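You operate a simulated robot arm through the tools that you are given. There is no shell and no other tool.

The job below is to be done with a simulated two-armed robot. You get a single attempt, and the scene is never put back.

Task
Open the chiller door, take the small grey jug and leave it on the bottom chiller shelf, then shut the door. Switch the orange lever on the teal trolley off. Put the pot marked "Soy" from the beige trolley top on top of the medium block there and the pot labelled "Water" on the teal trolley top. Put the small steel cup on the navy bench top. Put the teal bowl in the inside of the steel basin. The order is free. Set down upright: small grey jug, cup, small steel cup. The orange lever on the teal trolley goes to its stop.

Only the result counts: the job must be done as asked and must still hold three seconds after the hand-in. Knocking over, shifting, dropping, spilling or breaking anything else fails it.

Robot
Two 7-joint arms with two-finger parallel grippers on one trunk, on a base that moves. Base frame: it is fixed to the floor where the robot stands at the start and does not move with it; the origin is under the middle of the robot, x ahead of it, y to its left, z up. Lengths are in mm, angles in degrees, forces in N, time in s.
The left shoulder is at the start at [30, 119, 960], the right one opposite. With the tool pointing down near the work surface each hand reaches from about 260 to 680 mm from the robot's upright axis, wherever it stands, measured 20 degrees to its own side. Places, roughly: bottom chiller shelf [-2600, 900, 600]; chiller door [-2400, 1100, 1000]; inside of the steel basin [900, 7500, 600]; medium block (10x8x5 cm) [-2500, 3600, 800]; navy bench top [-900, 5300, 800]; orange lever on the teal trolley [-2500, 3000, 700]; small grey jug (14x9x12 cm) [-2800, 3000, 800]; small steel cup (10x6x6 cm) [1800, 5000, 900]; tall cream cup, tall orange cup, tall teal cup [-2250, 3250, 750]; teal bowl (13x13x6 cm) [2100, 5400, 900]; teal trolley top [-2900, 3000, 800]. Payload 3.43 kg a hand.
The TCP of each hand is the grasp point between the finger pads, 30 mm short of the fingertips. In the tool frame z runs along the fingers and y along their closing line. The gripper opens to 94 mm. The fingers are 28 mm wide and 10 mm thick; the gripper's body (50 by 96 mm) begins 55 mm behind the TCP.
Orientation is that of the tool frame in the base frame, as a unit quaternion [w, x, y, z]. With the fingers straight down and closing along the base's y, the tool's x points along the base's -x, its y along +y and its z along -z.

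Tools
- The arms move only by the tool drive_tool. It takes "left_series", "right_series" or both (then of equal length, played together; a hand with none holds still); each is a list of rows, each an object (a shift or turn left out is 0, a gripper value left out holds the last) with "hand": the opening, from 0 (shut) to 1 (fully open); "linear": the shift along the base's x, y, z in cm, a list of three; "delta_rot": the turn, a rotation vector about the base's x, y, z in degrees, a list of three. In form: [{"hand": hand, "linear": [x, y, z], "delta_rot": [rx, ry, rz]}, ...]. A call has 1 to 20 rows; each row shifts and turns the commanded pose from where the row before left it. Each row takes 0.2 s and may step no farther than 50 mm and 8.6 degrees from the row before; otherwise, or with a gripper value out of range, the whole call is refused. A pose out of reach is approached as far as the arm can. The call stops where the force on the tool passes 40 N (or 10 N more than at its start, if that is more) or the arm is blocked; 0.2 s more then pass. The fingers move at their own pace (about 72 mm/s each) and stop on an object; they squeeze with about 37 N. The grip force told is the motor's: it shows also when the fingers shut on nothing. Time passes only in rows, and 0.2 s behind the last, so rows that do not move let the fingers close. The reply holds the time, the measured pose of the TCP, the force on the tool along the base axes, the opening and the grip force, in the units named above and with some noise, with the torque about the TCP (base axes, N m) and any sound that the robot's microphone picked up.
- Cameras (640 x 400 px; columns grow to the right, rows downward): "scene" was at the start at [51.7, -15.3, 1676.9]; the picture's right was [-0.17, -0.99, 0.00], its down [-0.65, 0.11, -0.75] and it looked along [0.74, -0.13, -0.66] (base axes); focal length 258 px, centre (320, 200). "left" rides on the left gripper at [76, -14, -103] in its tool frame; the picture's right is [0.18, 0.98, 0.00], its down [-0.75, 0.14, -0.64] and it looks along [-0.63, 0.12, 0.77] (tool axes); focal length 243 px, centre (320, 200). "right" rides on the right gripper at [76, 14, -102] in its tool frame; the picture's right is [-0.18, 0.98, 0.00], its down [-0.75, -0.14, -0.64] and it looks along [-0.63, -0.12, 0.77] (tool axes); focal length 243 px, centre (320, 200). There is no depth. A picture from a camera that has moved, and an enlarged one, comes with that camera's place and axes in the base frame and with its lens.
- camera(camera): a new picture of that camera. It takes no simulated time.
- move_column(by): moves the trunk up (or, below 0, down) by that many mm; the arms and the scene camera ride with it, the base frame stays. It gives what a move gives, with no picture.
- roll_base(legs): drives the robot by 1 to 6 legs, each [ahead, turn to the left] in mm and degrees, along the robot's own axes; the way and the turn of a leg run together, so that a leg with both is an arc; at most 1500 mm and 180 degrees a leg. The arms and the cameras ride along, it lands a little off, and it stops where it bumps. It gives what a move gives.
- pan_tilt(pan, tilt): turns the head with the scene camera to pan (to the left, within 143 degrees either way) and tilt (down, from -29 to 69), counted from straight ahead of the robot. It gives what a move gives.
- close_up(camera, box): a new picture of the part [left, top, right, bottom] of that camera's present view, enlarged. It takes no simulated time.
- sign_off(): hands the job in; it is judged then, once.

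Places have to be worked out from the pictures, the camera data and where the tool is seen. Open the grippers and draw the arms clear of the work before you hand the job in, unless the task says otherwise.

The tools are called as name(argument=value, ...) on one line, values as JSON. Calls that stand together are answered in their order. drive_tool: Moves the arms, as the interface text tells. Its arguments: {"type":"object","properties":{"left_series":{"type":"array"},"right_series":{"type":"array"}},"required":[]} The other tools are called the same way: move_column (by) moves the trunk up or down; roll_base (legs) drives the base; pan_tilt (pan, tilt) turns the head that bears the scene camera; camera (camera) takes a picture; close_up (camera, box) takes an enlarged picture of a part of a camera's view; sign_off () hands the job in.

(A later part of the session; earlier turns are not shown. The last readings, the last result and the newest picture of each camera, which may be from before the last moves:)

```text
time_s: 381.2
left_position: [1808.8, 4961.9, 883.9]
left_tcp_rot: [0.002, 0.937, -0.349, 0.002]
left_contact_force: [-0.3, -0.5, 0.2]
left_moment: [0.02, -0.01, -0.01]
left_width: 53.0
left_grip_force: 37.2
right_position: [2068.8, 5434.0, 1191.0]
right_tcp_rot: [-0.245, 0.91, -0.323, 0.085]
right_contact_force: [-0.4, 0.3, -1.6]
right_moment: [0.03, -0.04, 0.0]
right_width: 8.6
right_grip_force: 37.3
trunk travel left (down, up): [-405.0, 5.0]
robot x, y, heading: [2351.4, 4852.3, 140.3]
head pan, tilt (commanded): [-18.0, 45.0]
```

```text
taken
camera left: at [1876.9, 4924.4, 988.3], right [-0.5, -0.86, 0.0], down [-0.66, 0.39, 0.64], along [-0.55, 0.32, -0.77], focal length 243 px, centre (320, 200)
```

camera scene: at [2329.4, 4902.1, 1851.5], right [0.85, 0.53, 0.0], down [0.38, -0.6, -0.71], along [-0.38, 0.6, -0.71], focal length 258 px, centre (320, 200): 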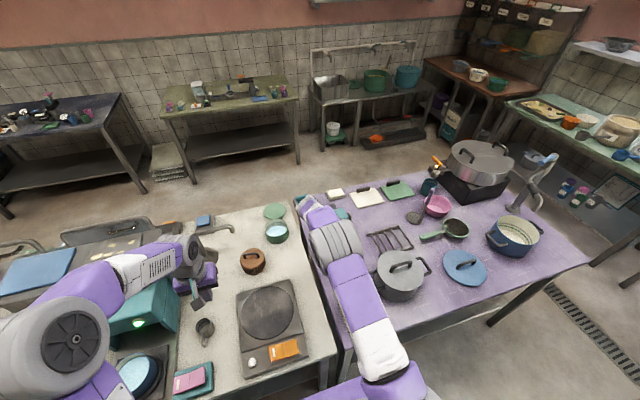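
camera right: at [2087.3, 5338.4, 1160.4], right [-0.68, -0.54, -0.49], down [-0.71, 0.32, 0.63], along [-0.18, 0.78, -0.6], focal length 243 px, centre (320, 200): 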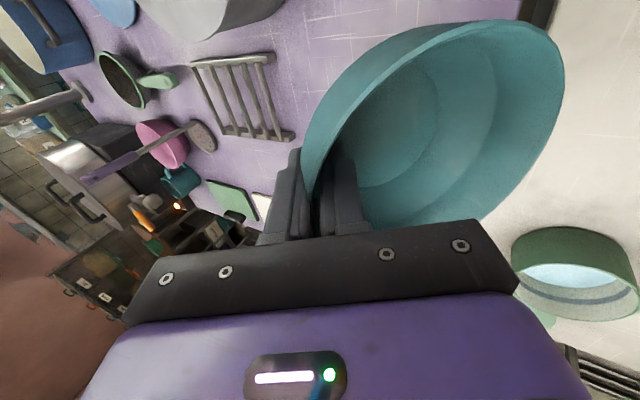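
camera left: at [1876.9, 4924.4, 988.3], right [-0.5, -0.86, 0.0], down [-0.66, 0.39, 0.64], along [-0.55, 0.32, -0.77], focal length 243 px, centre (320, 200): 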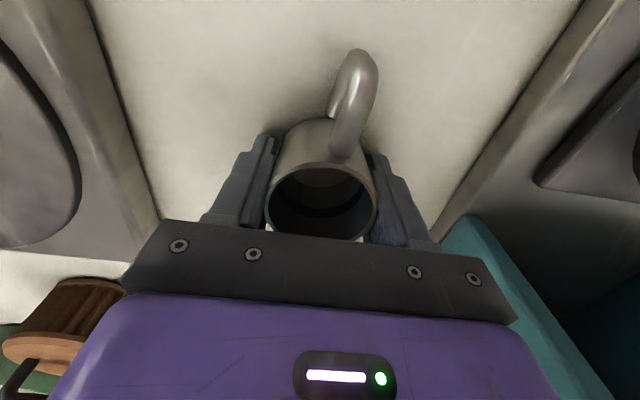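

The cup is firmly held (53 mm, 37 N). I lift it straight up 25 cm.

drive_tool(left_series=[{"hand": 0, "linear": [0, 0, 2]}, {"linear": [0, 0, 4]}, {"linear": [0, 0, 4.5]}, {"linear": [0, 0, 4.5]}, {"linear": [0, 0, 4.5]}, {"linear": [0, 0, 4.5]}, {"linear": [0, 0, 0]}])

camera(camera="left")

camera(camera="scene")

```text
time_s: 382.9
left_position: [1808.6, 4963.0, 1123.6]
left_tcp_rot: [0.003, 0.938, -0.348, 0.002]
left_contact_force: [-0.3, -1.2, -0.6]
left_moment: [0.02, -0.01, -0.01]
left_width: 52.9
left_grip_force: 36.9
right_position: [2068.3, 5433.6, 1190.0]
right_tcp_rot: [-0.246, 0.91, -0.323, 0.084]
right_contact_force: [-0.9, -0.6, -0.9]
right_moment: [-0.01, -0.04, 0.02]
right_width: 9.0
right_grip_force: 37.0
trunk travel left (down, up): [-405.0, 5.0]
robot x, y, heading: [2351.1, 4855.0, 140.1]
head pan, tilt (commanded): [-18.0, 45.0]
```

```text
taken
camera left: at [1876.0, 4924.9, 1227.1], right [-0.5, -0.86, 0.0], down [-0.67, 0.39, 0.64], along [-0.55, 0.32, -0.77], focal length 243 px, centre (320, 200)
```

left: 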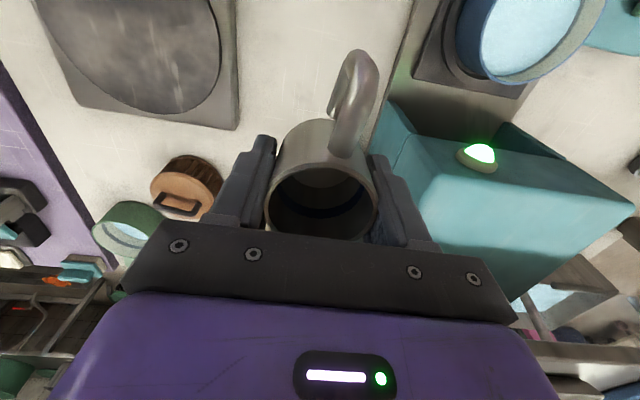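

```text
taken
camera scene: at [2328.8, 4902.1, 1851.5], right [0.85, 0.53, 0.0], down [0.38, -0.6, -0.71], along [-0.38, 0.6, -0.71], focal length 258 px, centre (320, 200)
```

scene: 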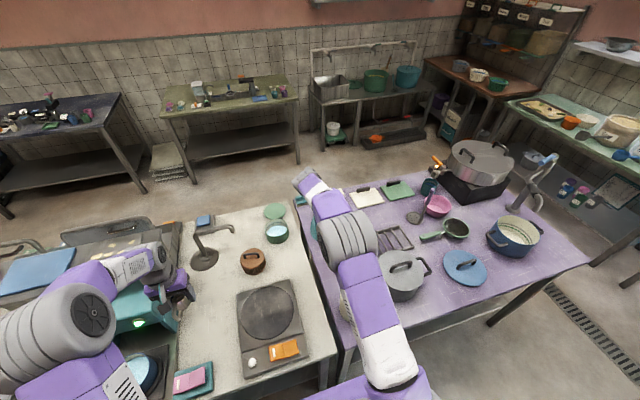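

Both objects are in hand. I back 390 mm out into the aisle, then return the way I came: along −v, and through the gap between the tables.

roll_base(legs=[[-390, 0], [0, 90]])

pan_tilt(pan=0, tilt=30)

camera(camera="scene")

```text
time_s: 386.5
left_position: [2100.1, 4569.6, 1122.8]
left_tcp_rot: [0.002, 0.975, -0.224, 0.003]
left_contact_force: [0.6, -0.2, -0.9]
left_moment: [0.0, 0.0, -0.01]
left_width: 52.9
left_grip_force: 37.2
right_position: [2228.6, 5092.7, 1190.2]
right_tcp_rot: [-0.255, 0.944, -0.202, 0.054]
right_contact_force: [-0.2, -0.7, -0.5]
right_moment: [0.01, -0.03, 0.0]
right_width: 9.2
right_grip_force: 36.8
trunk travel left (down, up): [-405.0, 5.0]
robot x, y, heading: [2655.5, 4605.4, 155.1]
head pan, tilt (commanded): [-18.0, 45.0]
stopped in leg 2: the robot was blocked; the commanded pose is now the measured one
```

```text
time_s: 387.3
left_position: [2100.5, 4572.8, 1121.8]
left_tcp_rot: [0.002, 0.975, -0.224, 0.002]
left_contact_force: [-0.7, 0.2, 0.0]
left_moment: [0.0, 0.04, 0.0]
left_width: 52.5
left_grip_force: 37.4
right_position: [2229.8, 5093.8, 1190.3]
right_tcp_rot: [-0.254, 0.944, -0.203, 0.054]
right_contact_force: [0.8, 0.4, 0.1]
right_moment: [0.02, 0.0, -0.02]
right_width: 9.0
right_grip_force: 36.9
trunk travel left (down, up): [-405.0, 5.0]
robot x, y, heading: [2650.1, 4607.0, 155.1]
head pan, tilt (commanded): [0.0, 30.0]
```

```text
taken
camera scene: at [2595.7, 4629.3, 1874.1], right [0.42, 0.91, 0.0], down [0.45, -0.21, -0.87], along [-0.79, 0.36, -0.5], focal length 258 px, centre (320, 200)
```

scene: 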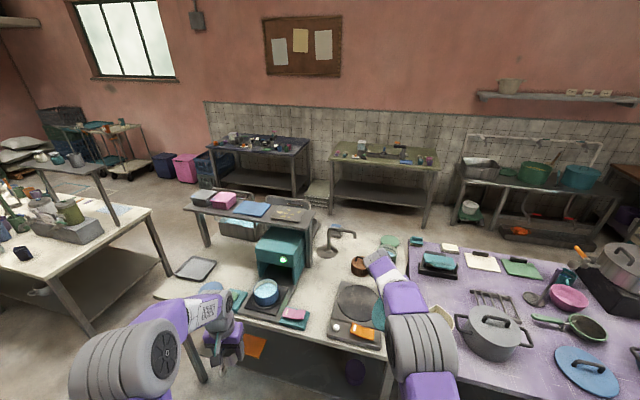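

The turn was blocked after 15°. I look behind and to the sides.

pan_tilt(pan=-120, tilt=50)

camera(camera="scene")

pan_tilt(pan=125, tilt=50)

camera(camera="scene")

```text
time_s: 389.3
left_position: [2100.4, 4572.0, 1122.4]
left_tcp_rot: [0.002, 0.975, -0.224, 0.002]
left_contact_force: [-0.5, 0.3, -1.2]
left_moment: [0.04, -0.02, -0.03]
left_width: 52.9
left_grip_force: 36.9
right_position: [2229.7, 5093.7, 1190.1]
right_tcp_rot: [-0.254, 0.944, -0.203, 0.054]
right_contact_force: [0.2, 0.4, -1.1]
right_moment: [0.04, 0.0, -0.03]
right_width: 8.9
right_grip_force: 36.6
trunk travel left (down, up): [-405.0, 5.0]
robot x, y, heading: [2647.5, 4602.8, 155.0]
head pan, tilt (commanded): [-120.0, 50.0]
```

```text
taken
camera scene: at [2740.5, 4635.0, 1844.7], right [0.58, -0.82, 0.0], down [-0.63, -0.44, -0.64], along [0.53, 0.37, -0.77], focal length 258 px, centre (320, 200)
```

scene: 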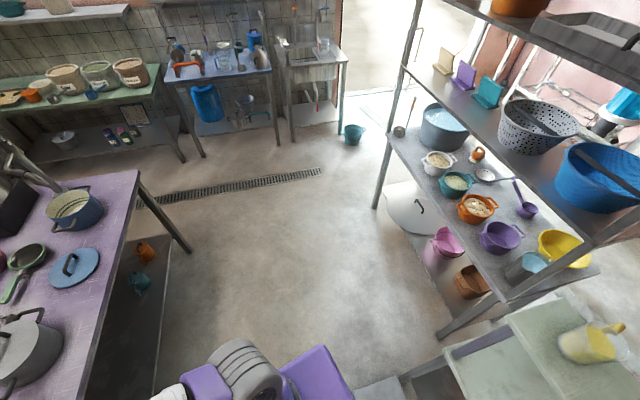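

```text
time_s: 392.8
left_position: [2098.6, 4573.2, 1123.3]
left_tcp_rot: [0.002, 0.975, -0.224, 0.003]
left_contact_force: [1.3, 0.6, -0.9]
left_moment: [0.0, 0.0, -0.01]
left_width: 53.1
left_grip_force: 36.8
right_position: [2229.1, 5093.1, 1190.1]
right_tcp_rot: [-0.253, 0.944, -0.203, 0.054]
right_contact_force: [0.1, 0.3, 0.2]
right_moment: [0.0, -0.02, 0.0]
right_width: 8.8
right_grip_force: 37.2
trunk travel left (down, up): [-405.0, 5.0]
robot x, y, heading: [2652.4, 4604.8, 155.1]
head pan, tilt (commanded): [125.0, 50.0]
```

```text
taken
camera scene: at [2691.0, 4514.8, 1844.6], right [-0.98, -0.18, 0.0], down [-0.13, 0.75, -0.64], along [0.11, -0.63, -0.77], focal length 258 px, centre (320, 200)
```

scene: 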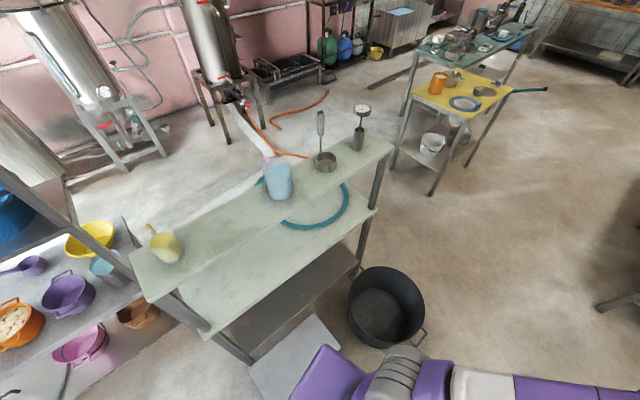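

Directly behind me is a tiered table with a low platform and a black tub, so I must turn further out. I draw both hands 15 cm closer and 6 cm higher first.

drive_tool(left_series=[{"hand": 0, "linear": [3.4, -1.58, 1.5]}, {"linear": [3.4, -1.58, 1.5]}, {"linear": [3.4, -1.58, 1.5]}, {"linear": [3.4, -1.58, 1.5]}, {"linear": [0, 0, 0]}], right_series=[{"hand": 0, "linear": [3.4, -1.58, 1.5]}, {"linear": [3.4, -1.58, 1.5]}, {"linear": [3.4, -1.58, 1.5]}, {"linear": [3.4, -1.58, 1.5]}, {"linear": [0, 0, 0]}])

roll_base(legs=[[300, 0], [0, 75.2]])

pan_tilt(pan=0, tilt=35)

camera(camera="scene")

```text
time_s: 394.0
left_position: [2234.8, 4509.7, 1180.6]
left_tcp_rot: [0.003, 0.975, -0.224, 0.003]
left_contact_force: [0.1, 0.6, 0.1]
left_moment: [0.01, -0.03, -0.01]
left_width: 52.6
left_grip_force: 37.1
right_position: [2363.0, 5029.1, 1248.0]
right_tcp_rot: [-0.255, 0.944, -0.202, 0.054]
right_contact_force: [-1.0, 0.0, -1.0]
right_moment: [0.01, -0.04, -0.01]
right_width: 9.1
right_grip_force: 36.8
trunk travel left (down, up): [-405.0, 5.0]
robot x, y, heading: [2650.2, 4607.4, 155.2]
head pan, tilt (commanded): [125.0, 50.0]
```

```text
time_s: 399.2
left_position: [2365.6, 4304.7, 1182.6]
left_tcp_rot: [0.001, 0.91, 0.414, 0.002]
left_contact_force: [-0.1, -0.2, -0.5]
left_moment: [-0.01, -0.02, 0.02]
left_width: 52.9
left_grip_force: 37.1
right_position: [1895.3, 4564.2, 1249.5]
right_tcp_rot: [-0.234, 0.873, 0.413, -0.113]
right_contact_force: [-0.2, -0.4, -1.5]
right_moment: [0.03, 0.01, -0.01]
right_width: 8.9
right_grip_force: 37.1
trunk travel left (down, up): [-405.0, 5.0]
robot x, y, heading: [2379.2, 4730.7, -129.9]
head pan, tilt (commanded): [125.0, 50.0]
```

```text
time_s: 401.3
left_position: [2365.5, 4305.2, 1181.4]
left_tcp_rot: [0.001, 0.91, 0.414, 0.004]
left_contact_force: [0.1, -1.0, 0.3]
left_moment: [-0.01, -0.01, 0.02]
left_width: 53.1
left_grip_force: 36.9
right_position: [1895.8, 4564.1, 1249.6]
right_tcp_rot: [-0.234, 0.873, 0.414, -0.113]
right_contact_force: [-0.2, -0.6, -0.5]
right_moment: [0.01, 0.04, 0.02]
right_width: 8.7
right_grip_force: 37.1
trunk travel left (down, up): [-405.0, 5.0]
robot x, y, heading: [2379.5, 4733.4, -129.9]
head pan, tilt (commanded): [0.0, 35.0]
```

```text
taken
camera scene: at [2342.3, 4684.3, 1866.4], right [-0.77, 0.64, 0.0], down [0.37, 0.44, -0.82], along [-0.53, -0.63, -0.57], focal length 258 px, centre (320, 200)
```

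scene: 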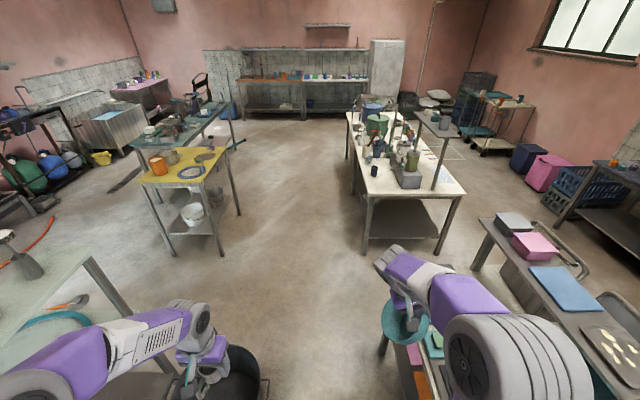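

The way ahead (along −v) is free, tub on the left, table on the right. I drive 1377 mm with a slight right bias and then turn right to face through the gap.

roll_base(legs=[[0, -1.8], [1365, 0], [0, -88]])

camera(camera="scene")

```text
time_s: 412.3
left_position: [1035.3, 3730.9, 1182.2]
left_tcp_rot: [0.003, 0.936, -0.353, 0.002]
left_contact_force: [-0.4, -0.3, -0.4]
left_moment: [-0.01, 0.03, 0.01]
left_width: 52.5
left_grip_force: 36.5
right_position: [1299.0, 4197.8, 1248.7]
right_tcp_rot: [-0.245, 0.909, -0.328, 0.086]
right_contact_force: [0.0, 0.2, -1.1]
right_moment: [0.01, -0.02, -0.02]
right_width: 8.9
right_grip_force: 37.6
trunk travel left (down, up): [-405.0, 5.0]
robot x, y, heading: [1463.5, 3709.9, 139.7]
head pan, tilt (commanded): [0.0, 35.0]
```

```text
taken
camera scene: at [1416.2, 3748.7, 1866.4], right [0.65, 0.76, 0.0], down [0.44, -0.37, -0.82], along [-0.62, 0.53, -0.57], focal length 258 px, centre (320, 200)
```

scene: 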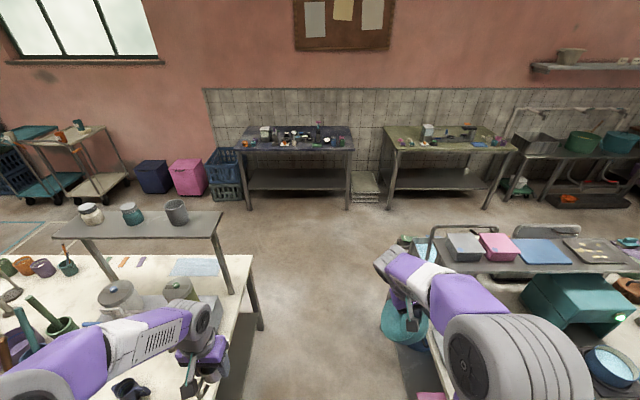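

Facing the gap; the navy bench is ahead on the left. I drive 1500 mm through and enlarge the bench top.

roll_base(legs=[[1500, 0.5]])

pan_tilt(pan=15, tilt=35)

camera(camera="scene")

```text
time_s: 419.8
left_position: [-127.5, 4688.3, 1182.2]
left_tcp_rot: [0.002, 0.939, -0.343, 0.001]
left_contact_force: [-0.2, 0.3, -0.6]
left_moment: [0.01, 0.01, 0.01]
left_width: 52.2
left_grip_force: 37.2
right_position: [124.3, 5161.0, 1250.8]
right_tcp_rot: [-0.246, 0.912, -0.318, 0.084]
right_contact_force: [-0.5, 0.5, -0.8]
right_moment: [0.06, -0.01, -0.01]
right_width: 9.1
right_grip_force: 37.1
trunk travel left (down, up): [-405.0, 5.0]
robot x, y, heading: [297.1, 4681.0, 140.5]
head pan, tilt (commanded): [0.0, 35.0]
```

```text
time_s: 420.5
left_position: [-128.3, 4689.2, 1182.4]
left_tcp_rot: [0.003, 0.94, -0.342, 0.002]
left_contact_force: [0.5, 0.5, -0.7]
left_moment: [0.05, 0.05, -0.01]
left_width: 52.2
left_grip_force: 36.3
right_position: [124.4, 5161.0, 1250.7]
right_tcp_rot: [-0.247, 0.912, -0.318, 0.084]
right_contact_force: [0.1, 0.6, -1.0]
right_moment: [-0.02, -0.01, 0.01]
right_width: 8.9
right_grip_force: 37.2
trunk travel left (down, up): [-405.0, 5.0]
robot x, y, heading: [300.6, 4679.1, 140.9]
head pan, tilt (commanded): [15.0, 35.0]
```

```text
taken
camera scene: at [239.5, 4695.9, 1866.4], right [0.41, 0.91, 0.0], down [0.52, -0.23, -0.82], along [-0.75, 0.34, -0.57], focal length 258 px, centre (320, 200)
```

scene: 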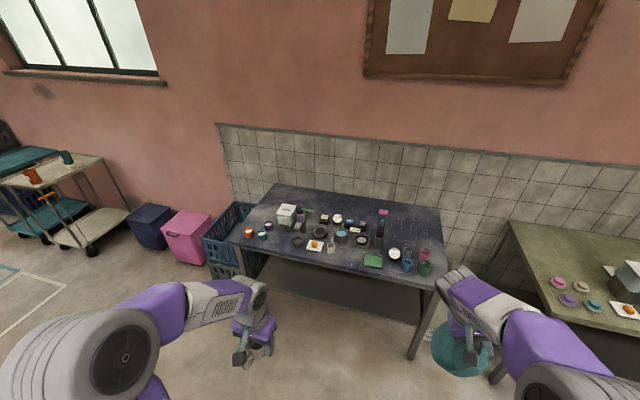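

close_up(camera="scene", box=[225, 170, 465, 310])

```text
2.67 times, centred on (345, 240) of scene
camera zoom: at [239.5, 4695.9, 1866.4], right [0.41, 0.91, 0.0], down [0.52, -0.23, -0.82], along [-0.75, 0.34, -0.57], focal length 688 px, centre (253, 93)
```

zoom: 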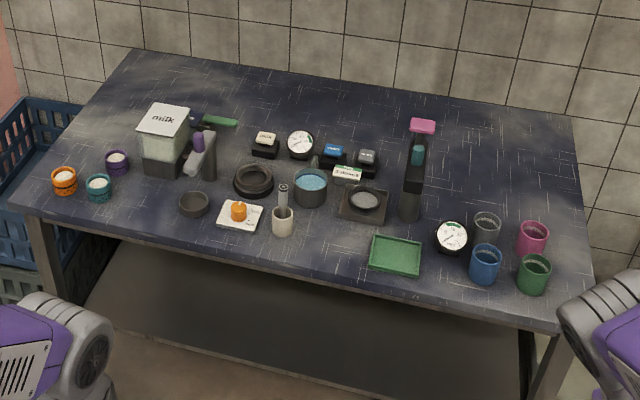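

A free spot on the bench top lies between the cream cup and the green tray, about (3805, 3655). I drive 560 mm up to the bench and lower the trunk 100 mm.

roll_base(legs=[[0, -0.6], [560, 0]])

move_column(by=-80)

pan_tilt(pan=5, tilt=50)

camera(camera="scene")

close_up(camera="scene", box=[200, 150, 400, 330])

```text
time_s: 424.1
left_position: [-556.8, 5049.7, 1181.9]
left_tcp_rot: [0.002, 0.938, -0.348, 0.002]
left_contact_force: [0.6, 0.1, -1.0]
left_moment: [-0.02, -0.03, 0.02]
left_width: 51.9
left_grip_force: 36.9
right_position: [-299.9, 5521.0, 1247.5]
right_tcp_rot: [-0.245, 0.91, -0.323, 0.085]
right_contact_force: [-0.9, -0.8, -0.8]
right_moment: [0.0, -0.01, 0.01]
right_width: 9.1
right_grip_force: 37.0
trunk travel left (down, up): [-405.0, 5.0]
robot x, y, heading: [-134.8, 5041.9, 140.4]
head pan, tilt (commanded): [15.0, 35.0]
```

```text
time_s: 425.2
left_position: [-556.5, 5049.3, 1103.8]
left_tcp_rot: [0.002, 0.938, -0.348, 0.002]
left_contact_force: [-1.0, -0.3, -1.1]
left_moment: [-0.01, 0.02, -0.02]
left_width: 52.4
left_grip_force: 36.4
right_position: [-298.8, 5521.8, 1170.7]
right_tcp_rot: [-0.244, 0.91, -0.323, 0.084]
right_contact_force: [-0.1, -0.6, -0.6]
right_moment: [0.04, 0.02, -0.02]
right_width: 8.9
right_grip_force: 37.0
trunk travel left (down, up): [-325.0, 85.0]
robot x, y, heading: [-130.0, 5038.1, 140.6]
head pan, tilt (commanded): [15.0, 35.0]
```

```text
time_s: 426.0
left_position: [-557.6, 5049.9, 1101.9]
left_tcp_rot: [0.002, 0.937, -0.348, 0.002]
left_contact_force: [0.4, 0.6, -0.9]
left_moment: [-0.01, 0.01, 0.01]
left_width: 52.1
left_grip_force: 36.8
right_position: [-300.1, 5520.3, 1169.6]
right_tcp_rot: [-0.246, 0.91, -0.322, 0.085]
right_contact_force: [0.3, -0.3, -0.5]
right_moment: [-0.03, -0.03, 0.0]
right_width: 8.9
right_grip_force: 36.7
trunk travel left (down, up): [-325.0, 85.0]
robot x, y, heading: [-133.0, 5039.2, 140.4]
head pan, tilt (commanded): [5.0, 50.0]
```

```text
taken
camera scene: at [-172.7, 5060.0, 1764.7], right [0.57, 0.82, 0.0], down [0.63, -0.44, -0.64], along [-0.53, 0.37, -0.77], focal length 258 px, centre (320, 200)
```

scene: 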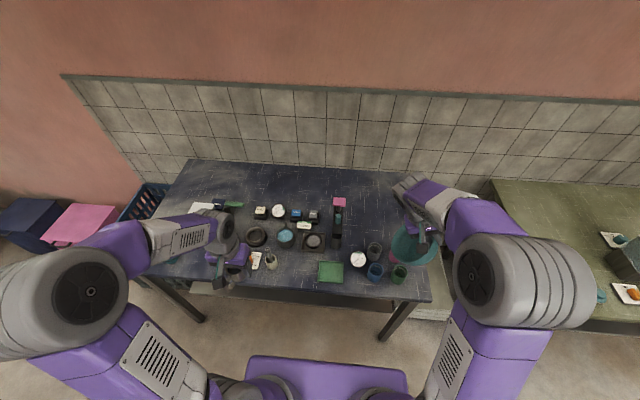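

```text
2.22 times, centred on (300, 240) of scene
camera zoom: at [-172.7, 5060.0, 1764.7], right [0.57, 0.82, 0.0], down [0.63, -0.44, -0.64], along [-0.53, 0.37, -0.77], focal length 573 px, centre (364, 111)
```

zoom: 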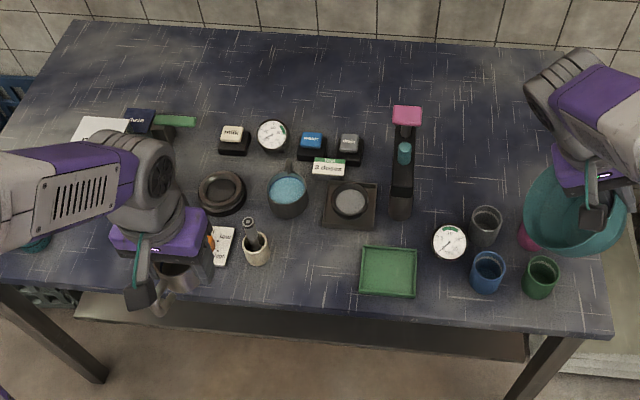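

I carry the cup over the free spot (3810, 3656), still high, and then lower it to about 10 cm above the bench.

drive_tool(left_series=[{"hand": 0, "linear": [-0.78, 3.95, 0]}, {"linear": [-0.78, 3.95, 0]}, {"linear": [-0.78, 3.95, 0]}, {"linear": [-0.78, 3.95, 0]}, {"linear": [-0.78, 3.95, 0]}, {"linear": [0, 0, -4.5]}, {"linear": [0, 0, -4.5]}, {"linear": [0, 0, -4.5]}, {"linear": [0, 0, -3.5]}, {"linear": [0, 0, 0]}])

camera(camera="left")

close_up(camera="scene", box=[200, 150, 400, 330])

```text
time_s: 428.2
left_position: [-595.4, 5248.7, 931.8]
left_tcp_rot: [0.002, 0.938, -0.348, 0.002]
left_contact_force: [0.4, -0.4, -0.5]
left_moment: [-0.01, 0.01, 0.02]
left_width: 52.2
left_grip_force: 36.6
right_position: [-298.8, 5521.2, 1169.6]
right_tcp_rot: [-0.246, 0.91, -0.324, 0.086]
right_contact_force: [-0.5, 0.3, -0.5]
right_moment: [0.04, -0.02, 0.01]
right_width: 9.1
right_grip_force: 36.5
trunk travel left (down, up): [-325.0, 85.0]
robot x, y, heading: [-128.2, 5038.9, 140.7]
head pan, tilt (commanded): [5.0, 50.0]
```

```text
taken
camera left: at [-528.6, 5210.1, 1035.1], right [-0.5, -0.86, 0.0], down [-0.66, 0.39, 0.64], along [-0.55, 0.32, -0.77], focal length 243 px, centre (320, 200)
```

left: 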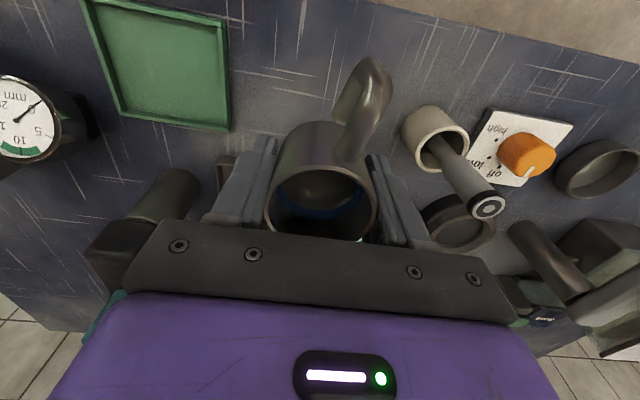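

```text
2.22 times, centred on (300, 240) of scene
camera zoom: at [-172.3, 5059.8, 1764.7], right [0.57, 0.82, 0.0], down [0.63, -0.44, -0.64], along [-0.53, 0.37, -0.77], focal length 573 px, centre (364, 111)
```

zoom: 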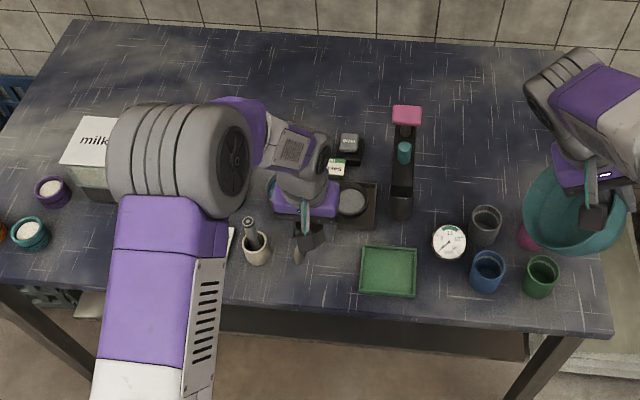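

The elbow hangs over the bench items, so I raise the trunk 80 mm again and lower only the hand, which keeps the elbow higher.

move_column(by=80)

drive_tool(left_series=[{"hand": 0, "linear": [0, 0, -4]}, {"linear": [0, 0, -4]}, {"linear": [0, 0, -4]}, {"linear": [0, 0, -2]}, {"linear": [0, 0, 0]}])

camera(camera="left")

camera(camera="scene")

```text
time_s: 429.4
left_position: [-596.2, 5249.5, 1011.3]
left_tcp_rot: [0.003, 0.938, -0.347, 0.002]
left_contact_force: [-0.2, -0.5, -0.7]
left_moment: [0.02, 0.0, -0.01]
left_width: 51.9
left_grip_force: 37.1
right_position: [-300.1, 5520.9, 1248.9]
right_tcp_rot: [-0.245, 0.91, -0.323, 0.086]
right_contact_force: [0.0, 0.0, -0.6]
right_moment: [0.01, -0.05, -0.01]
right_width: 8.7
right_grip_force: 37.2
trunk travel left (down, up): [-405.0, 5.0]
robot x, y, heading: [-137.7, 5036.3, 140.2]
head pan, tilt (commanded): [5.0, 50.0]
```

```text
time_s: 430.6
left_position: [-595.8, 5247.8, 872.0]
left_tcp_rot: [0.003, 0.938, -0.347, 0.002]
left_contact_force: [0.5, 0.6, -0.4]
left_moment: [0.0, 0.0, 0.0]
left_width: 51.9
left_grip_force: 37.5
right_position: [-299.3, 5520.9, 1249.5]
right_tcp_rot: [-0.246, 0.91, -0.322, 0.085]
right_contact_force: [0.1, -0.2, -1.4]
right_moment: [0.03, 0.0, -0.01]
right_width: 9.0
right_grip_force: 37.0
trunk travel left (down, up): [-405.0, 5.0]
robot x, y, heading: [-134.0, 5035.3, 140.4]
head pan, tilt (commanded): [5.0, 50.0]
```

```text
taken
camera left: at [-529.0, 5209.7, 975.4], right [-0.5, -0.86, 0.0], down [-0.66, 0.39, 0.64], along [-0.55, 0.32, -0.77], focal length 243 px, centre (320, 200)
```

left: 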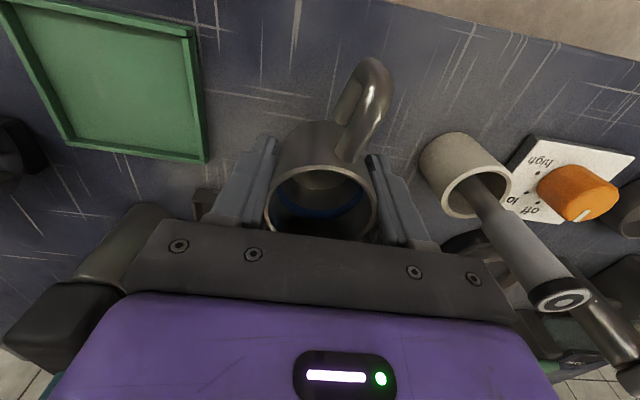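

```text
taken
camera scene: at [-172.5, 5059.9, 1844.7], right [0.57, 0.82, 0.0], down [0.63, -0.44, -0.64], along [-0.53, 0.37, -0.77], focal length 258 px, centre (320, 200)
```

scene: 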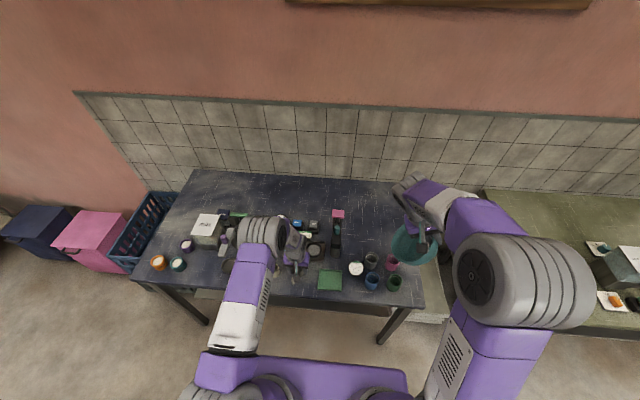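

The cup's bottom is ~40 mm above the bench; the brush in the cream cup stands close on the −v side, so I shift 10 mm away from it and lower further in small steps.

drive_tool(left_series=[{"hand": 0, "linear": [0.64, 0.77, -0.5]}, {"linear": [0, 0, -1.0]}, {"linear": [0, 0, -1.0]}, {"linear": [0, 0, 0]}])

camera(camera="left")

```text
time_s: 431.6
left_position: [-589.1, 5257.0, 847.0]
left_tcp_rot: [0.002, 0.938, -0.348, 0.002]
left_contact_force: [0.4, -0.4, -0.3]
left_moment: [-0.01, 0.03, 0.04]
left_width: 52.2
left_grip_force: 37.2
right_position: [-298.4, 5520.8, 1249.0]
right_tcp_rot: [-0.245, 0.91, -0.323, 0.085]
right_contact_force: [0.1, -0.2, -0.8]
right_moment: [0.01, 0.0, 0.0]
right_width: 8.9
right_grip_force: 36.6
trunk travel left (down, up): [-405.0, 5.0]
robot x, y, heading: [-131.4, 5037.0, 140.3]
head pan, tilt (commanded): [5.0, 50.0]
```

```text
taken
camera left: at [-522.2, 5218.3, 950.3], right [-0.5, -0.86, 0.0], down [-0.66, 0.39, 0.64], along [-0.55, 0.32, -0.77], focal length 243 px, centre (320, 200)
```

left: 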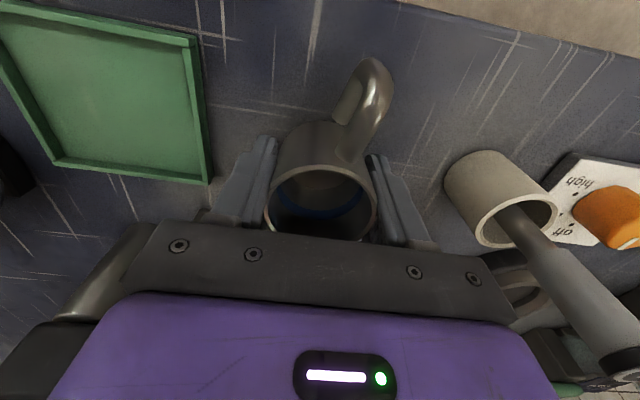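

drive_tool(left_series=[{"hand": 0, "linear": [0, 0, -0.5]}, {"linear": [0, 0, -0.3]}, {"linear": [0, 0, -0.2]}, {"linear": [0, 0, 0]}])

```text
time_s: 432.6
left_position: [-588.4, 5256.7, 836.2]
left_tcp_rot: [0.002, 0.937, -0.348, 0.002]
left_contact_force: [0.0, -0.6, -1.0]
left_moment: [-0.02, -0.01, 0.01]
left_width: 52.1
left_grip_force: 36.6
right_position: [-299.3, 5520.2, 1248.9]
right_tcp_rot: [-0.246, 0.91, -0.322, 0.085]
right_contact_force: [-0.1, -0.1, -0.6]
right_moment: [0.03, -0.01, -0.01]
right_width: 8.7
right_grip_force: 37.3
trunk travel left (down, up): [-405.0, 5.0]
robot x, y, heading: [-132.9, 5037.3, 140.3]
head pan, tilt (commanded): [5.0, 50.0]
```

I go on down in 2 mm steps, watching for contact.

drive_tool(left_series=[{"hand": 0, "linear": [0, 0, -0.2]}, {"linear": [0, 0, 0]}, {"linear": [0, 0, -0.2]}, {"linear": [0, 0, 0]}])

drive_tool(left_series=[{"hand": 0, "linear": [0, 0, -0.2]}, {"linear": [0, 0, 0]}, {"linear": [0, 0, -0.2]}, {"linear": [0, 0, 0]}])

```text
time_s: 433.6
left_position: [-589.1, 5255.8, 833.8]
left_tcp_rot: [0.002, 0.938, -0.347, 0.002]
left_contact_force: [1.1, -1.7, 11.7]
left_moment: [-0.25, -0.21, 0.06]
left_width: 52.0
left_grip_force: 37.1
right_position: [-299.0, 5520.8, 1249.1]
right_tcp_rot: [-0.245, 0.91, -0.323, 0.085]
right_contact_force: [-0.7, 0.0, -0.8]
right_moment: [0.04, -0.02, 0.01]
right_width: 8.7
right_grip_force: 37.1
trunk travel left (down, up): [-405.0, 5.0]
robot x, y, heading: [-130.1, 5038.5, 140.2]
head pan, tilt (commanded): [5.0, 50.0]
```

```text
time_s: 434.4
left_position: [-590.3, 5257.5, 834.1]
left_tcp_rot: [0.002, 0.938, -0.348, 0.001]
left_contact_force: [4.6, -6.3, 23.7]
left_moment: [-0.21, -0.33, 0.03]
left_width: 51.8
left_grip_force: 37.0
right_position: [-298.2, 5520.3, 1249.8]
right_tcp_rot: [-0.245, 0.91, -0.322, 0.085]
right_contact_force: [0.2, -0.3, -0.2]
right_moment: [-0.01, -0.01, -0.03]
right_width: 9.0
right_grip_force: 37.0
trunk travel left (down, up): [-405.0, 5.0]
robot x, y, heading: [-130.6, 5036.0, 140.1]
head pan, tilt (commanded): [5.0, 50.0]
stopped in row 3 (left hand): the force on the tool passed its limit at 43 N (the readings are from after the stop); the commanded pose is now the measured one
```

Contact with the bench at z ≈ 834. I ease off 2 mm, open the fingers a little and rise straight up.

drive_tool(left_series=[{"hand": 0, "linear": [0, 0, 0.15]}, {"hand": 0, "linear": [0, 0, 0]}, {"hand": 0.8, "linear": [0, 0, 0]}, {"hand": 0.8}, {"hand": 0.8, "linear": [0, 0, 2]}, {"linear": [0, 0, 4]}, {"linear": [0, 0, 4]}, {"linear": [0, 0, 4.5]}, {"linear": [0, 0, 4.5]}, {"linear": [0, 0, 0]}])

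camera(camera="left")

close_up(camera="scene", box=[180, 180, 420, 330])

```text
time_s: 436.6
left_position: [-591.8, 5256.0, 1021.7]
left_tcp_rot: [0.001, 0.938, -0.347, 0.001]
left_contact_force: [0.2, 0.8, 0.5]
left_moment: [0.01, 0.01, 0.0]
left_width: 75.1
left_grip_force: 0.0
right_position: [-299.7, 5521.3, 1250.5]
right_tcp_rot: [-0.245, 0.91, -0.323, 0.086]
right_contact_force: [0.2, -1.1, -1.2]
right_moment: [0.0, -0.02, 0.0]
right_width: 8.8
right_grip_force: 37.4
trunk travel left (down, up): [-405.0, 5.0]
robot x, y, heading: [-133.6, 5035.0, 140.3]
head pan, tilt (commanded): [5.0, 50.0]
```

```text
taken
camera left: at [-524.2, 5218.4, 1126.1], right [-0.5, -0.87, 0.0], down [-0.66, 0.39, 0.64], along [-0.56, 0.32, -0.77], focal length 243 px, centre (320, 200)
```

left: 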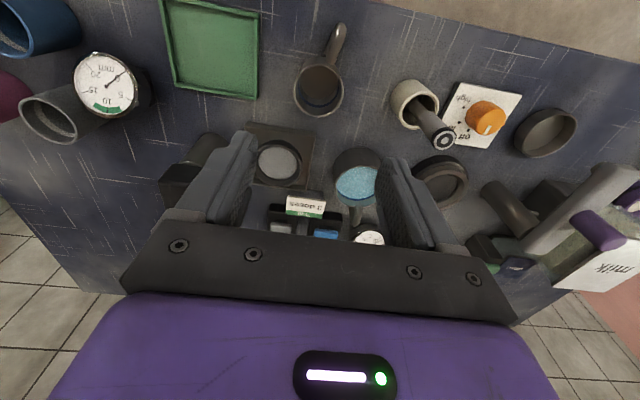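

```text
2.67 times, centred on (300, 255) of scene
camera zoom: at [-173.3, 5060.5, 1844.6], right [0.57, 0.82, 0.0], down [0.63, -0.44, -0.64], along [-0.53, 0.37, -0.77], focal length 688 px, centre (373, 53)
```

zoom: 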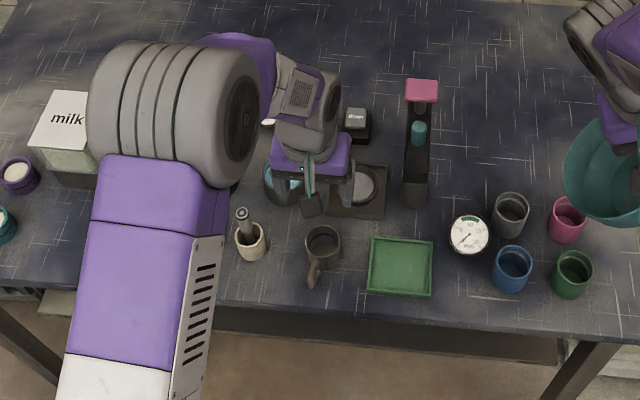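

The steel cup stands upright on the navy bench. I raise and draw back the left hand, back off, and turn right to go along the corridor to the basin.

drive_tool(left_series=[{"hand": 0.8, "linear": [0, 0, 4.5]}, {"linear": [0, 0, 4.5]}, {"linear": [0, 0, 3]}, {"linear": [2.0, -4.0, 0]}, {"linear": [2.0, -4.0, 0]}, {"linear": [2.0, -4.0, 0]}, {"hand": 0, "linear": [0, 0, 0]}])

roll_base(legs=[[-400, 0], [0, -90]])

pan_tilt(pan=10, tilt=25)

camera(camera="scene")

```text
time_s: 438.2
left_position: [-531.1, 5138.5, 1142.5]
left_tcp_rot: [0.002, 0.938, -0.348, -0.001]
left_contact_force: [0.1, 0.0, 0.2]
left_moment: [-0.01, 0.03, -0.02]
left_width: 19.6
left_grip_force: 0.3
right_position: [-300.1, 5522.3, 1248.5]
right_tcp_rot: [-0.245, 0.91, -0.323, 0.085]
right_contact_force: [0.4, 0.1, -0.7]
right_moment: [-0.02, -0.03, 0.01]
right_width: 8.7
right_grip_force: 37.0
trunk travel left (down, up): [-405.0, 5.0]
robot x, y, heading: [-133.3, 5036.3, 140.2]
head pan, tilt (commanded): [5.0, 50.0]
```

```text
time_s: 444.5
left_position: [285.7, 5176.7, 1142.5]
left_tcp_rot: [-0.002, -0.411, 0.912, 0.001]
left_contact_force: [0.3, -0.2, 0.8]
left_moment: [0.03, 0.01, 0.04]
left_width: 0.0
left_grip_force: 32.7
right_position: [665.5, 4940.6, 1249.8]
right_tcp_rot: [0.111, -0.411, 0.874, -0.234]
right_contact_force: [0.3, 0.4, -0.7]
right_moment: [0.0, -0.05, 0.0]
right_width: 9.0
right_grip_force: 37.0
trunk travel left (down, up): [-405.0, 5.0]
robot x, y, heading: [177.2, 4779.0, 49.8]
head pan, tilt (commanded): [5.0, 50.0]
```

```text
time_s: 445.4
left_position: [285.0, 5179.2, 1142.1]
left_tcp_rot: [-0.001, -0.412, 0.911, 0.001]
left_contact_force: [-1.2, -0.6, -0.8]
left_moment: [-0.01, 0.02, 0.02]
left_width: 0.0
left_grip_force: 32.8
right_position: [664.2, 4941.5, 1249.2]
right_tcp_rot: [0.112, -0.411, 0.874, -0.234]
right_contact_force: [0.7, -1.1, -0.7]
right_moment: [-0.03, 0.02, 0.0]
right_width: 8.8
right_grip_force: 36.9
trunk travel left (down, up): [-405.0, 5.0]
robot x, y, heading: [178.5, 4780.9, 49.6]
head pan, tilt (commanded): [10.0, 25.0]
```

```text
taken
camera scene: at [204.4, 4833.9, 1882.1], right [0.86, -0.51, 0.0], down [-0.21, -0.36, -0.91], along [0.46, 0.78, -0.42], focal length 258 px, centre (320, 200)
```

scene: 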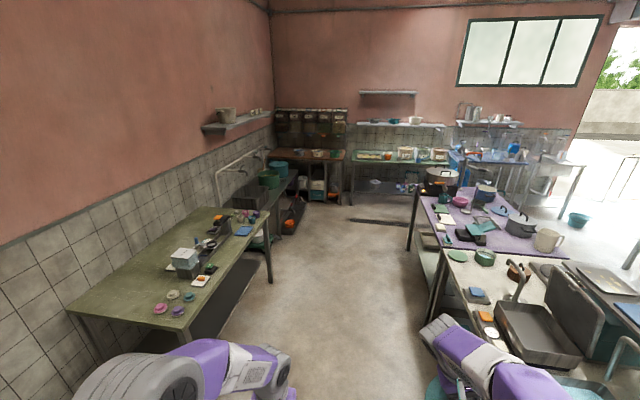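

The corridor is clear; the sink unit with the steel basin is ahead on the left. I drive 2450 mm and turn left to face it.

roll_base(legs=[[0, 0.6], [1500, 0], [950, 0], [0, 90]])

pan_tilt(pan=0, tilt=35)

camera(camera="scene")

```text
time_s: 461.5
left_position: [1348.3, 6761.9, 1142.7]
left_tcp_rot: [0.002, 0.934, -0.357, 0.0]
left_contact_force: [-0.3, -0.7, 0.1]
left_moment: [0.02, 0.02, 0.03]
left_width: 0.0
left_grip_force: 32.8
right_position: [1588.3, 7138.0, 1249.1]
right_tcp_rot: [-0.245, 0.907, -0.331, 0.088]
right_contact_force: [-0.1, -0.3, -0.5]
right_moment: [0.01, -0.03, 0.0]
right_width: 9.1
right_grip_force: 36.8
trunk travel left (down, up): [-405.0, 5.0]
robot x, y, heading: [1749.4, 6651.4, 139.4]
head pan, tilt (commanded): [10.0, 25.0]
```

```text
time_s: 462.2
left_position: [1349.5, 6761.8, 1141.9]
left_tcp_rot: [0.001, 0.934, -0.357, 0.0]
left_contact_force: [-0.3, -0.3, -0.2]
left_moment: [0.0, 0.0, 0.0]
left_width: 0.2
left_grip_force: 33.3
right_position: [1587.6, 7139.0, 1248.8]
right_tcp_rot: [-0.245, 0.907, -0.332, 0.087]
right_contact_force: [-0.7, 0.4, -1.8]
right_moment: [-0.02, -0.01, -0.04]
right_width: 9.0
right_grip_force: 37.0
trunk travel left (down, up): [-405.0, 5.0]
robot x, y, heading: [1749.9, 6653.4, 139.3]
head pan, tilt (commanded): [0.0, 35.0]
```

```text
taken
camera scene: at [1702.4, 6689.0, 1866.4], right [0.65, 0.76, 0.0], down [0.43, -0.37, -0.82], along [-0.62, 0.54, -0.57], focal length 258 px, centre (320, 200)
```

scene: 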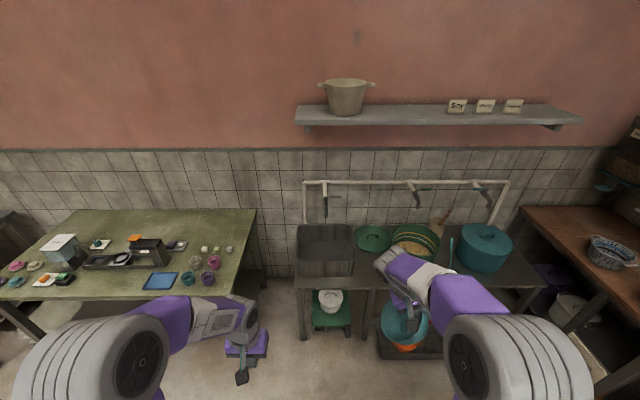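

close_up(camera="scene", box=[270, 170, 430, 310])

camera(camera="right")

```text
2.86 times, centred on (350, 240) of scene
camera zoom: at [1702.4, 6689.0, 1866.4], right [0.65, 0.76, 0.0], down [0.43, -0.37, -0.82], along [-0.62, 0.54, -0.57], focal length 737 px, centre (234, 86)
```

zoom: 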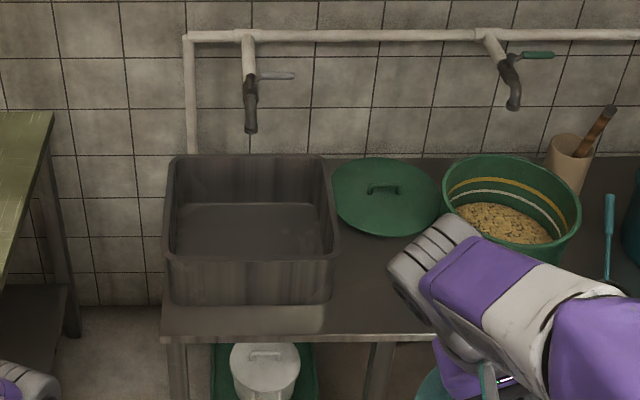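

```text
taken
camera right: at [1605.0, 7041.8, 1330.1], right [-0.69, -0.53, -0.49], down [-0.7, 0.33, 0.63], along [-0.17, 0.78, -0.6], focal length 243 px, centre (320, 200)
```

right: 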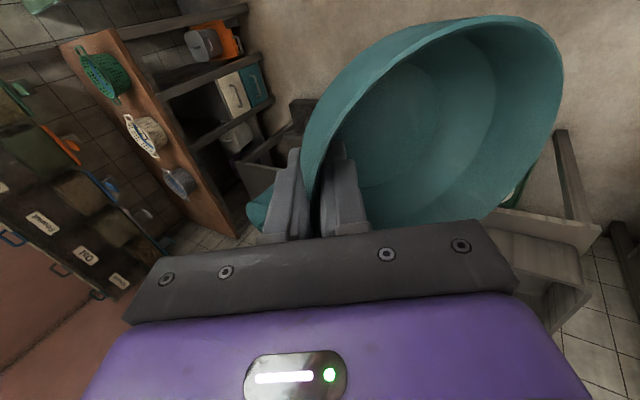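

The basin spans u 3985–4290, v 6115–6458, rim z ≈ 734, floor ≈ 600. I straighten up, drive 700 mm to it and bring the bowl over its middle.

roll_base(legs=[[0, 1.0], [690, 0]])

drive_tool(right_series=[{"hand": 0, "linear": [-3.5, -1.9, 0]}, {"linear": [-3.5, -1.9, 0]}, {"linear": [-3.5, -1.9, 0]}, {"linear": [-3.5, -1.9, 0]}, {"linear": [-3.5, -1.9, 0]}, {"linear": [0, 0, 0]}])

pan_tilt(pan=0, tilt=50)

camera(camera="scene")

```text
time_s: 466.3
left_position: [814.5, 7196.0, 1141.1]
left_tcp_rot: [0.002, 0.938, -0.347, 0.0]
left_contact_force: [-0.1, -0.7, 0.2]
left_moment: [-0.03, 0.04, 0.01]
left_width: 0.0
left_grip_force: 32.7
right_position: [1045.8, 7577.2, 1249.7]
right_tcp_rot: [-0.245, 0.91, -0.322, 0.085]
right_contact_force: [-0.1, -0.7, -1.5]
right_moment: [0.02, -0.02, 0.02]
right_width: 8.9
right_grip_force: 36.8
trunk travel left (down, up): [-405.0, 5.0]
robot x, y, heading: [1217.0, 7095.5, 140.4]
head pan, tilt (commanded): [0.0, 35.0]
```

```text
time_s: 467.7
left_position: [816.3, 7197.9, 1143.4]
left_tcp_rot: [0.001, 0.938, -0.347, -0.001]
left_contact_force: [0.8, 1.2, 0.0]
left_moment: [-0.03, 0.03, 0.0]
left_width: 0.0
left_grip_force: 33.1
right_position: [870.8, 7485.0, 1248.9]
right_tcp_rot: [-0.246, 0.91, -0.323, 0.085]
right_contact_force: [0.3, -0.2, -1.0]
right_moment: [0.02, -0.04, 0.02]
right_width: 9.4
right_grip_force: 37.0
trunk travel left (down, up): [-405.0, 5.0]
robot x, y, heading: [1216.1, 7097.5, 140.4]
head pan, tilt (commanded): [0.0, 35.0]
```

```text
time_s: 468.5
left_position: [814.7, 7196.9, 1143.1]
left_tcp_rot: [0.002, 0.938, -0.346, 0.0]
left_contact_force: [0.2, -0.2, 0.4]
left_moment: [0.03, -0.04, -0.03]
left_width: 0.0
left_grip_force: 33.2
right_position: [870.8, 7485.2, 1248.2]
right_tcp_rot: [-0.245, 0.91, -0.323, 0.085]
right_contact_force: [-0.1, 0.6, -1.2]
right_moment: [0.02, -0.02, 0.01]
right_width: 9.1
right_grip_force: 36.9
trunk travel left (down, up): [-405.0, 5.0]
robot x, y, heading: [1217.4, 7096.5, 140.3]
head pan, tilt (commanded): [0.0, 50.0]
```

```text
taken
camera scene: at [1177.4, 7123.8, 1844.7], right [0.64, 0.77, 0.0], down [0.59, -0.49, -0.64], along [-0.49, 0.41, -0.77], focal length 258 px, centre (320, 200)
```

scene: 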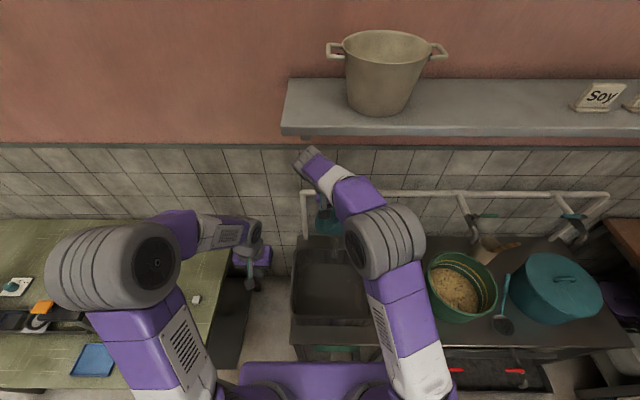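

The bowl hangs over the basin. Before lowering the trunk I raise the left hand so its elbow stays clear of the olive table, then go down 150 mm with the trunk.

drive_tool(left_series=[{"hand": 0, "linear": [1.0, -0.8, 4]}, {"linear": [1.0, -0.8, 4]}, {"linear": [1.0, -0.8, 4]}, {"linear": [1.0, -0.8, 4]}, {"linear": [0, 0, 0]}])

move_column(by=-160)

drive_tool(right_series=[{"hand": 0, "linear": [0, 0, -4], "delta_rot": [-7.81, -1.72, 0]}, {"linear": [0, 0, -4], "delta_rot": [-7.81, -1.72, 0]}, {"linear": [0, 0, -4], "delta_rot": [-7.81, -1.72, 0]}, {"linear": [0, 0, 0]}])

camera(camera="right")

camera(camera="scene")

```text
time_s: 469.7
left_position: [854.4, 7166.6, 1303.9]
left_tcp_rot: [0.004, 0.938, -0.347, 0.001]
left_contact_force: [-0.3, -0.6, -0.1]
left_moment: [-0.02, -0.02, 0.0]
left_width: 0.1
left_grip_force: 32.6
right_position: [870.0, 7485.3, 1246.6]
right_tcp_rot: [-0.245, 0.91, -0.322, 0.086]
right_contact_force: [0.7, -0.1, -1.4]
right_moment: [0.0, -0.02, 0.02]
right_width: 8.9
right_grip_force: 36.9
trunk travel left (down, up): [-405.0, 5.0]
robot x, y, heading: [1214.5, 7095.2, 140.5]
head pan, tilt (commanded): [0.0, 50.0]
```

```text
time_s: 471.5
left_position: [856.8, 7161.5, 1143.9]
left_tcp_rot: [0.001, 0.938, -0.347, -0.001]
left_contact_force: [-0.4, -0.6, -0.7]
left_moment: [-0.01, -0.02, 0.02]
left_width: 0.0
left_grip_force: 32.7
right_position: [873.8, 7479.5, 1093.3]
right_tcp_rot: [-0.245, 0.911, -0.323, 0.081]
right_contact_force: [8.1, -13.5, 35.3]
right_moment: [-0.84, 1.24, 0.48]
right_width: 10.4
right_grip_force: 37.3
trunk travel left (down, up): [-245.0, 165.0]
robot x, y, heading: [1211.5, 7093.6, 140.5]
head pan, tilt (commanded): [0.0, 50.0]
```

```text
time_s: 471.9
left_position: [855.6, 7161.5, 1143.7]
left_tcp_rot: [0.0, 0.938, -0.347, -0.002]
left_contact_force: [0.3, 0.5, -0.2]
left_moment: [0.01, 0.02, 0.03]
left_width: 0.0
left_grip_force: 33.3
right_position: [866.1, 7472.0, 1072.4]
right_tcp_rot: [-0.203, 0.924, -0.311, 0.096]
right_contact_force: [7.2, -21.0, 23.2]
right_moment: [-0.94, 0.59, 0.81]
right_width: 10.0
right_grip_force: 37.1
trunk travel left (down, up): [-245.0, 165.0]
robot x, y, heading: [1213.9, 7093.6, 140.3]
head pan, tilt (commanded): [0.0, 50.0]
stopped in row 1 (right hand): the force on the tool passed its limit at 65 N (the readings are from after the stop); the commanded pose is now the measured one
```

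```text
taken
camera right: at [887.2, 7383.3, 1161.0], right [-0.67, -0.6, -0.44], down [-0.71, 0.36, 0.6], along [-0.2, 0.71, -0.67], focal length 243 px, centre (320, 200)
```

right: 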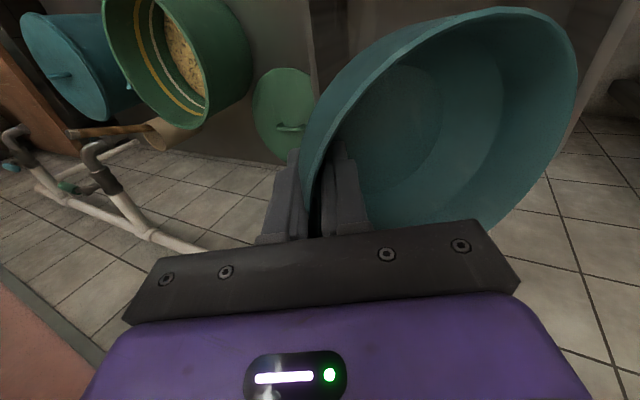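

```text
taken
camera scene: at [1180.9, 7118.4, 1684.7], right [0.64, 0.77, 0.0], down [0.59, -0.49, -0.65], along [-0.5, 0.41, -0.76], focal length 258 px, centre (320, 200)
```

scene: 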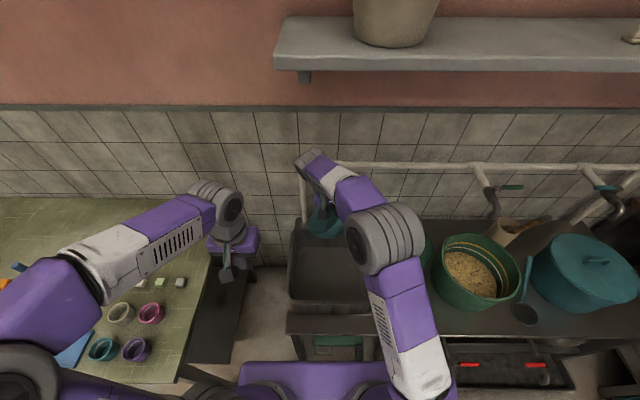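

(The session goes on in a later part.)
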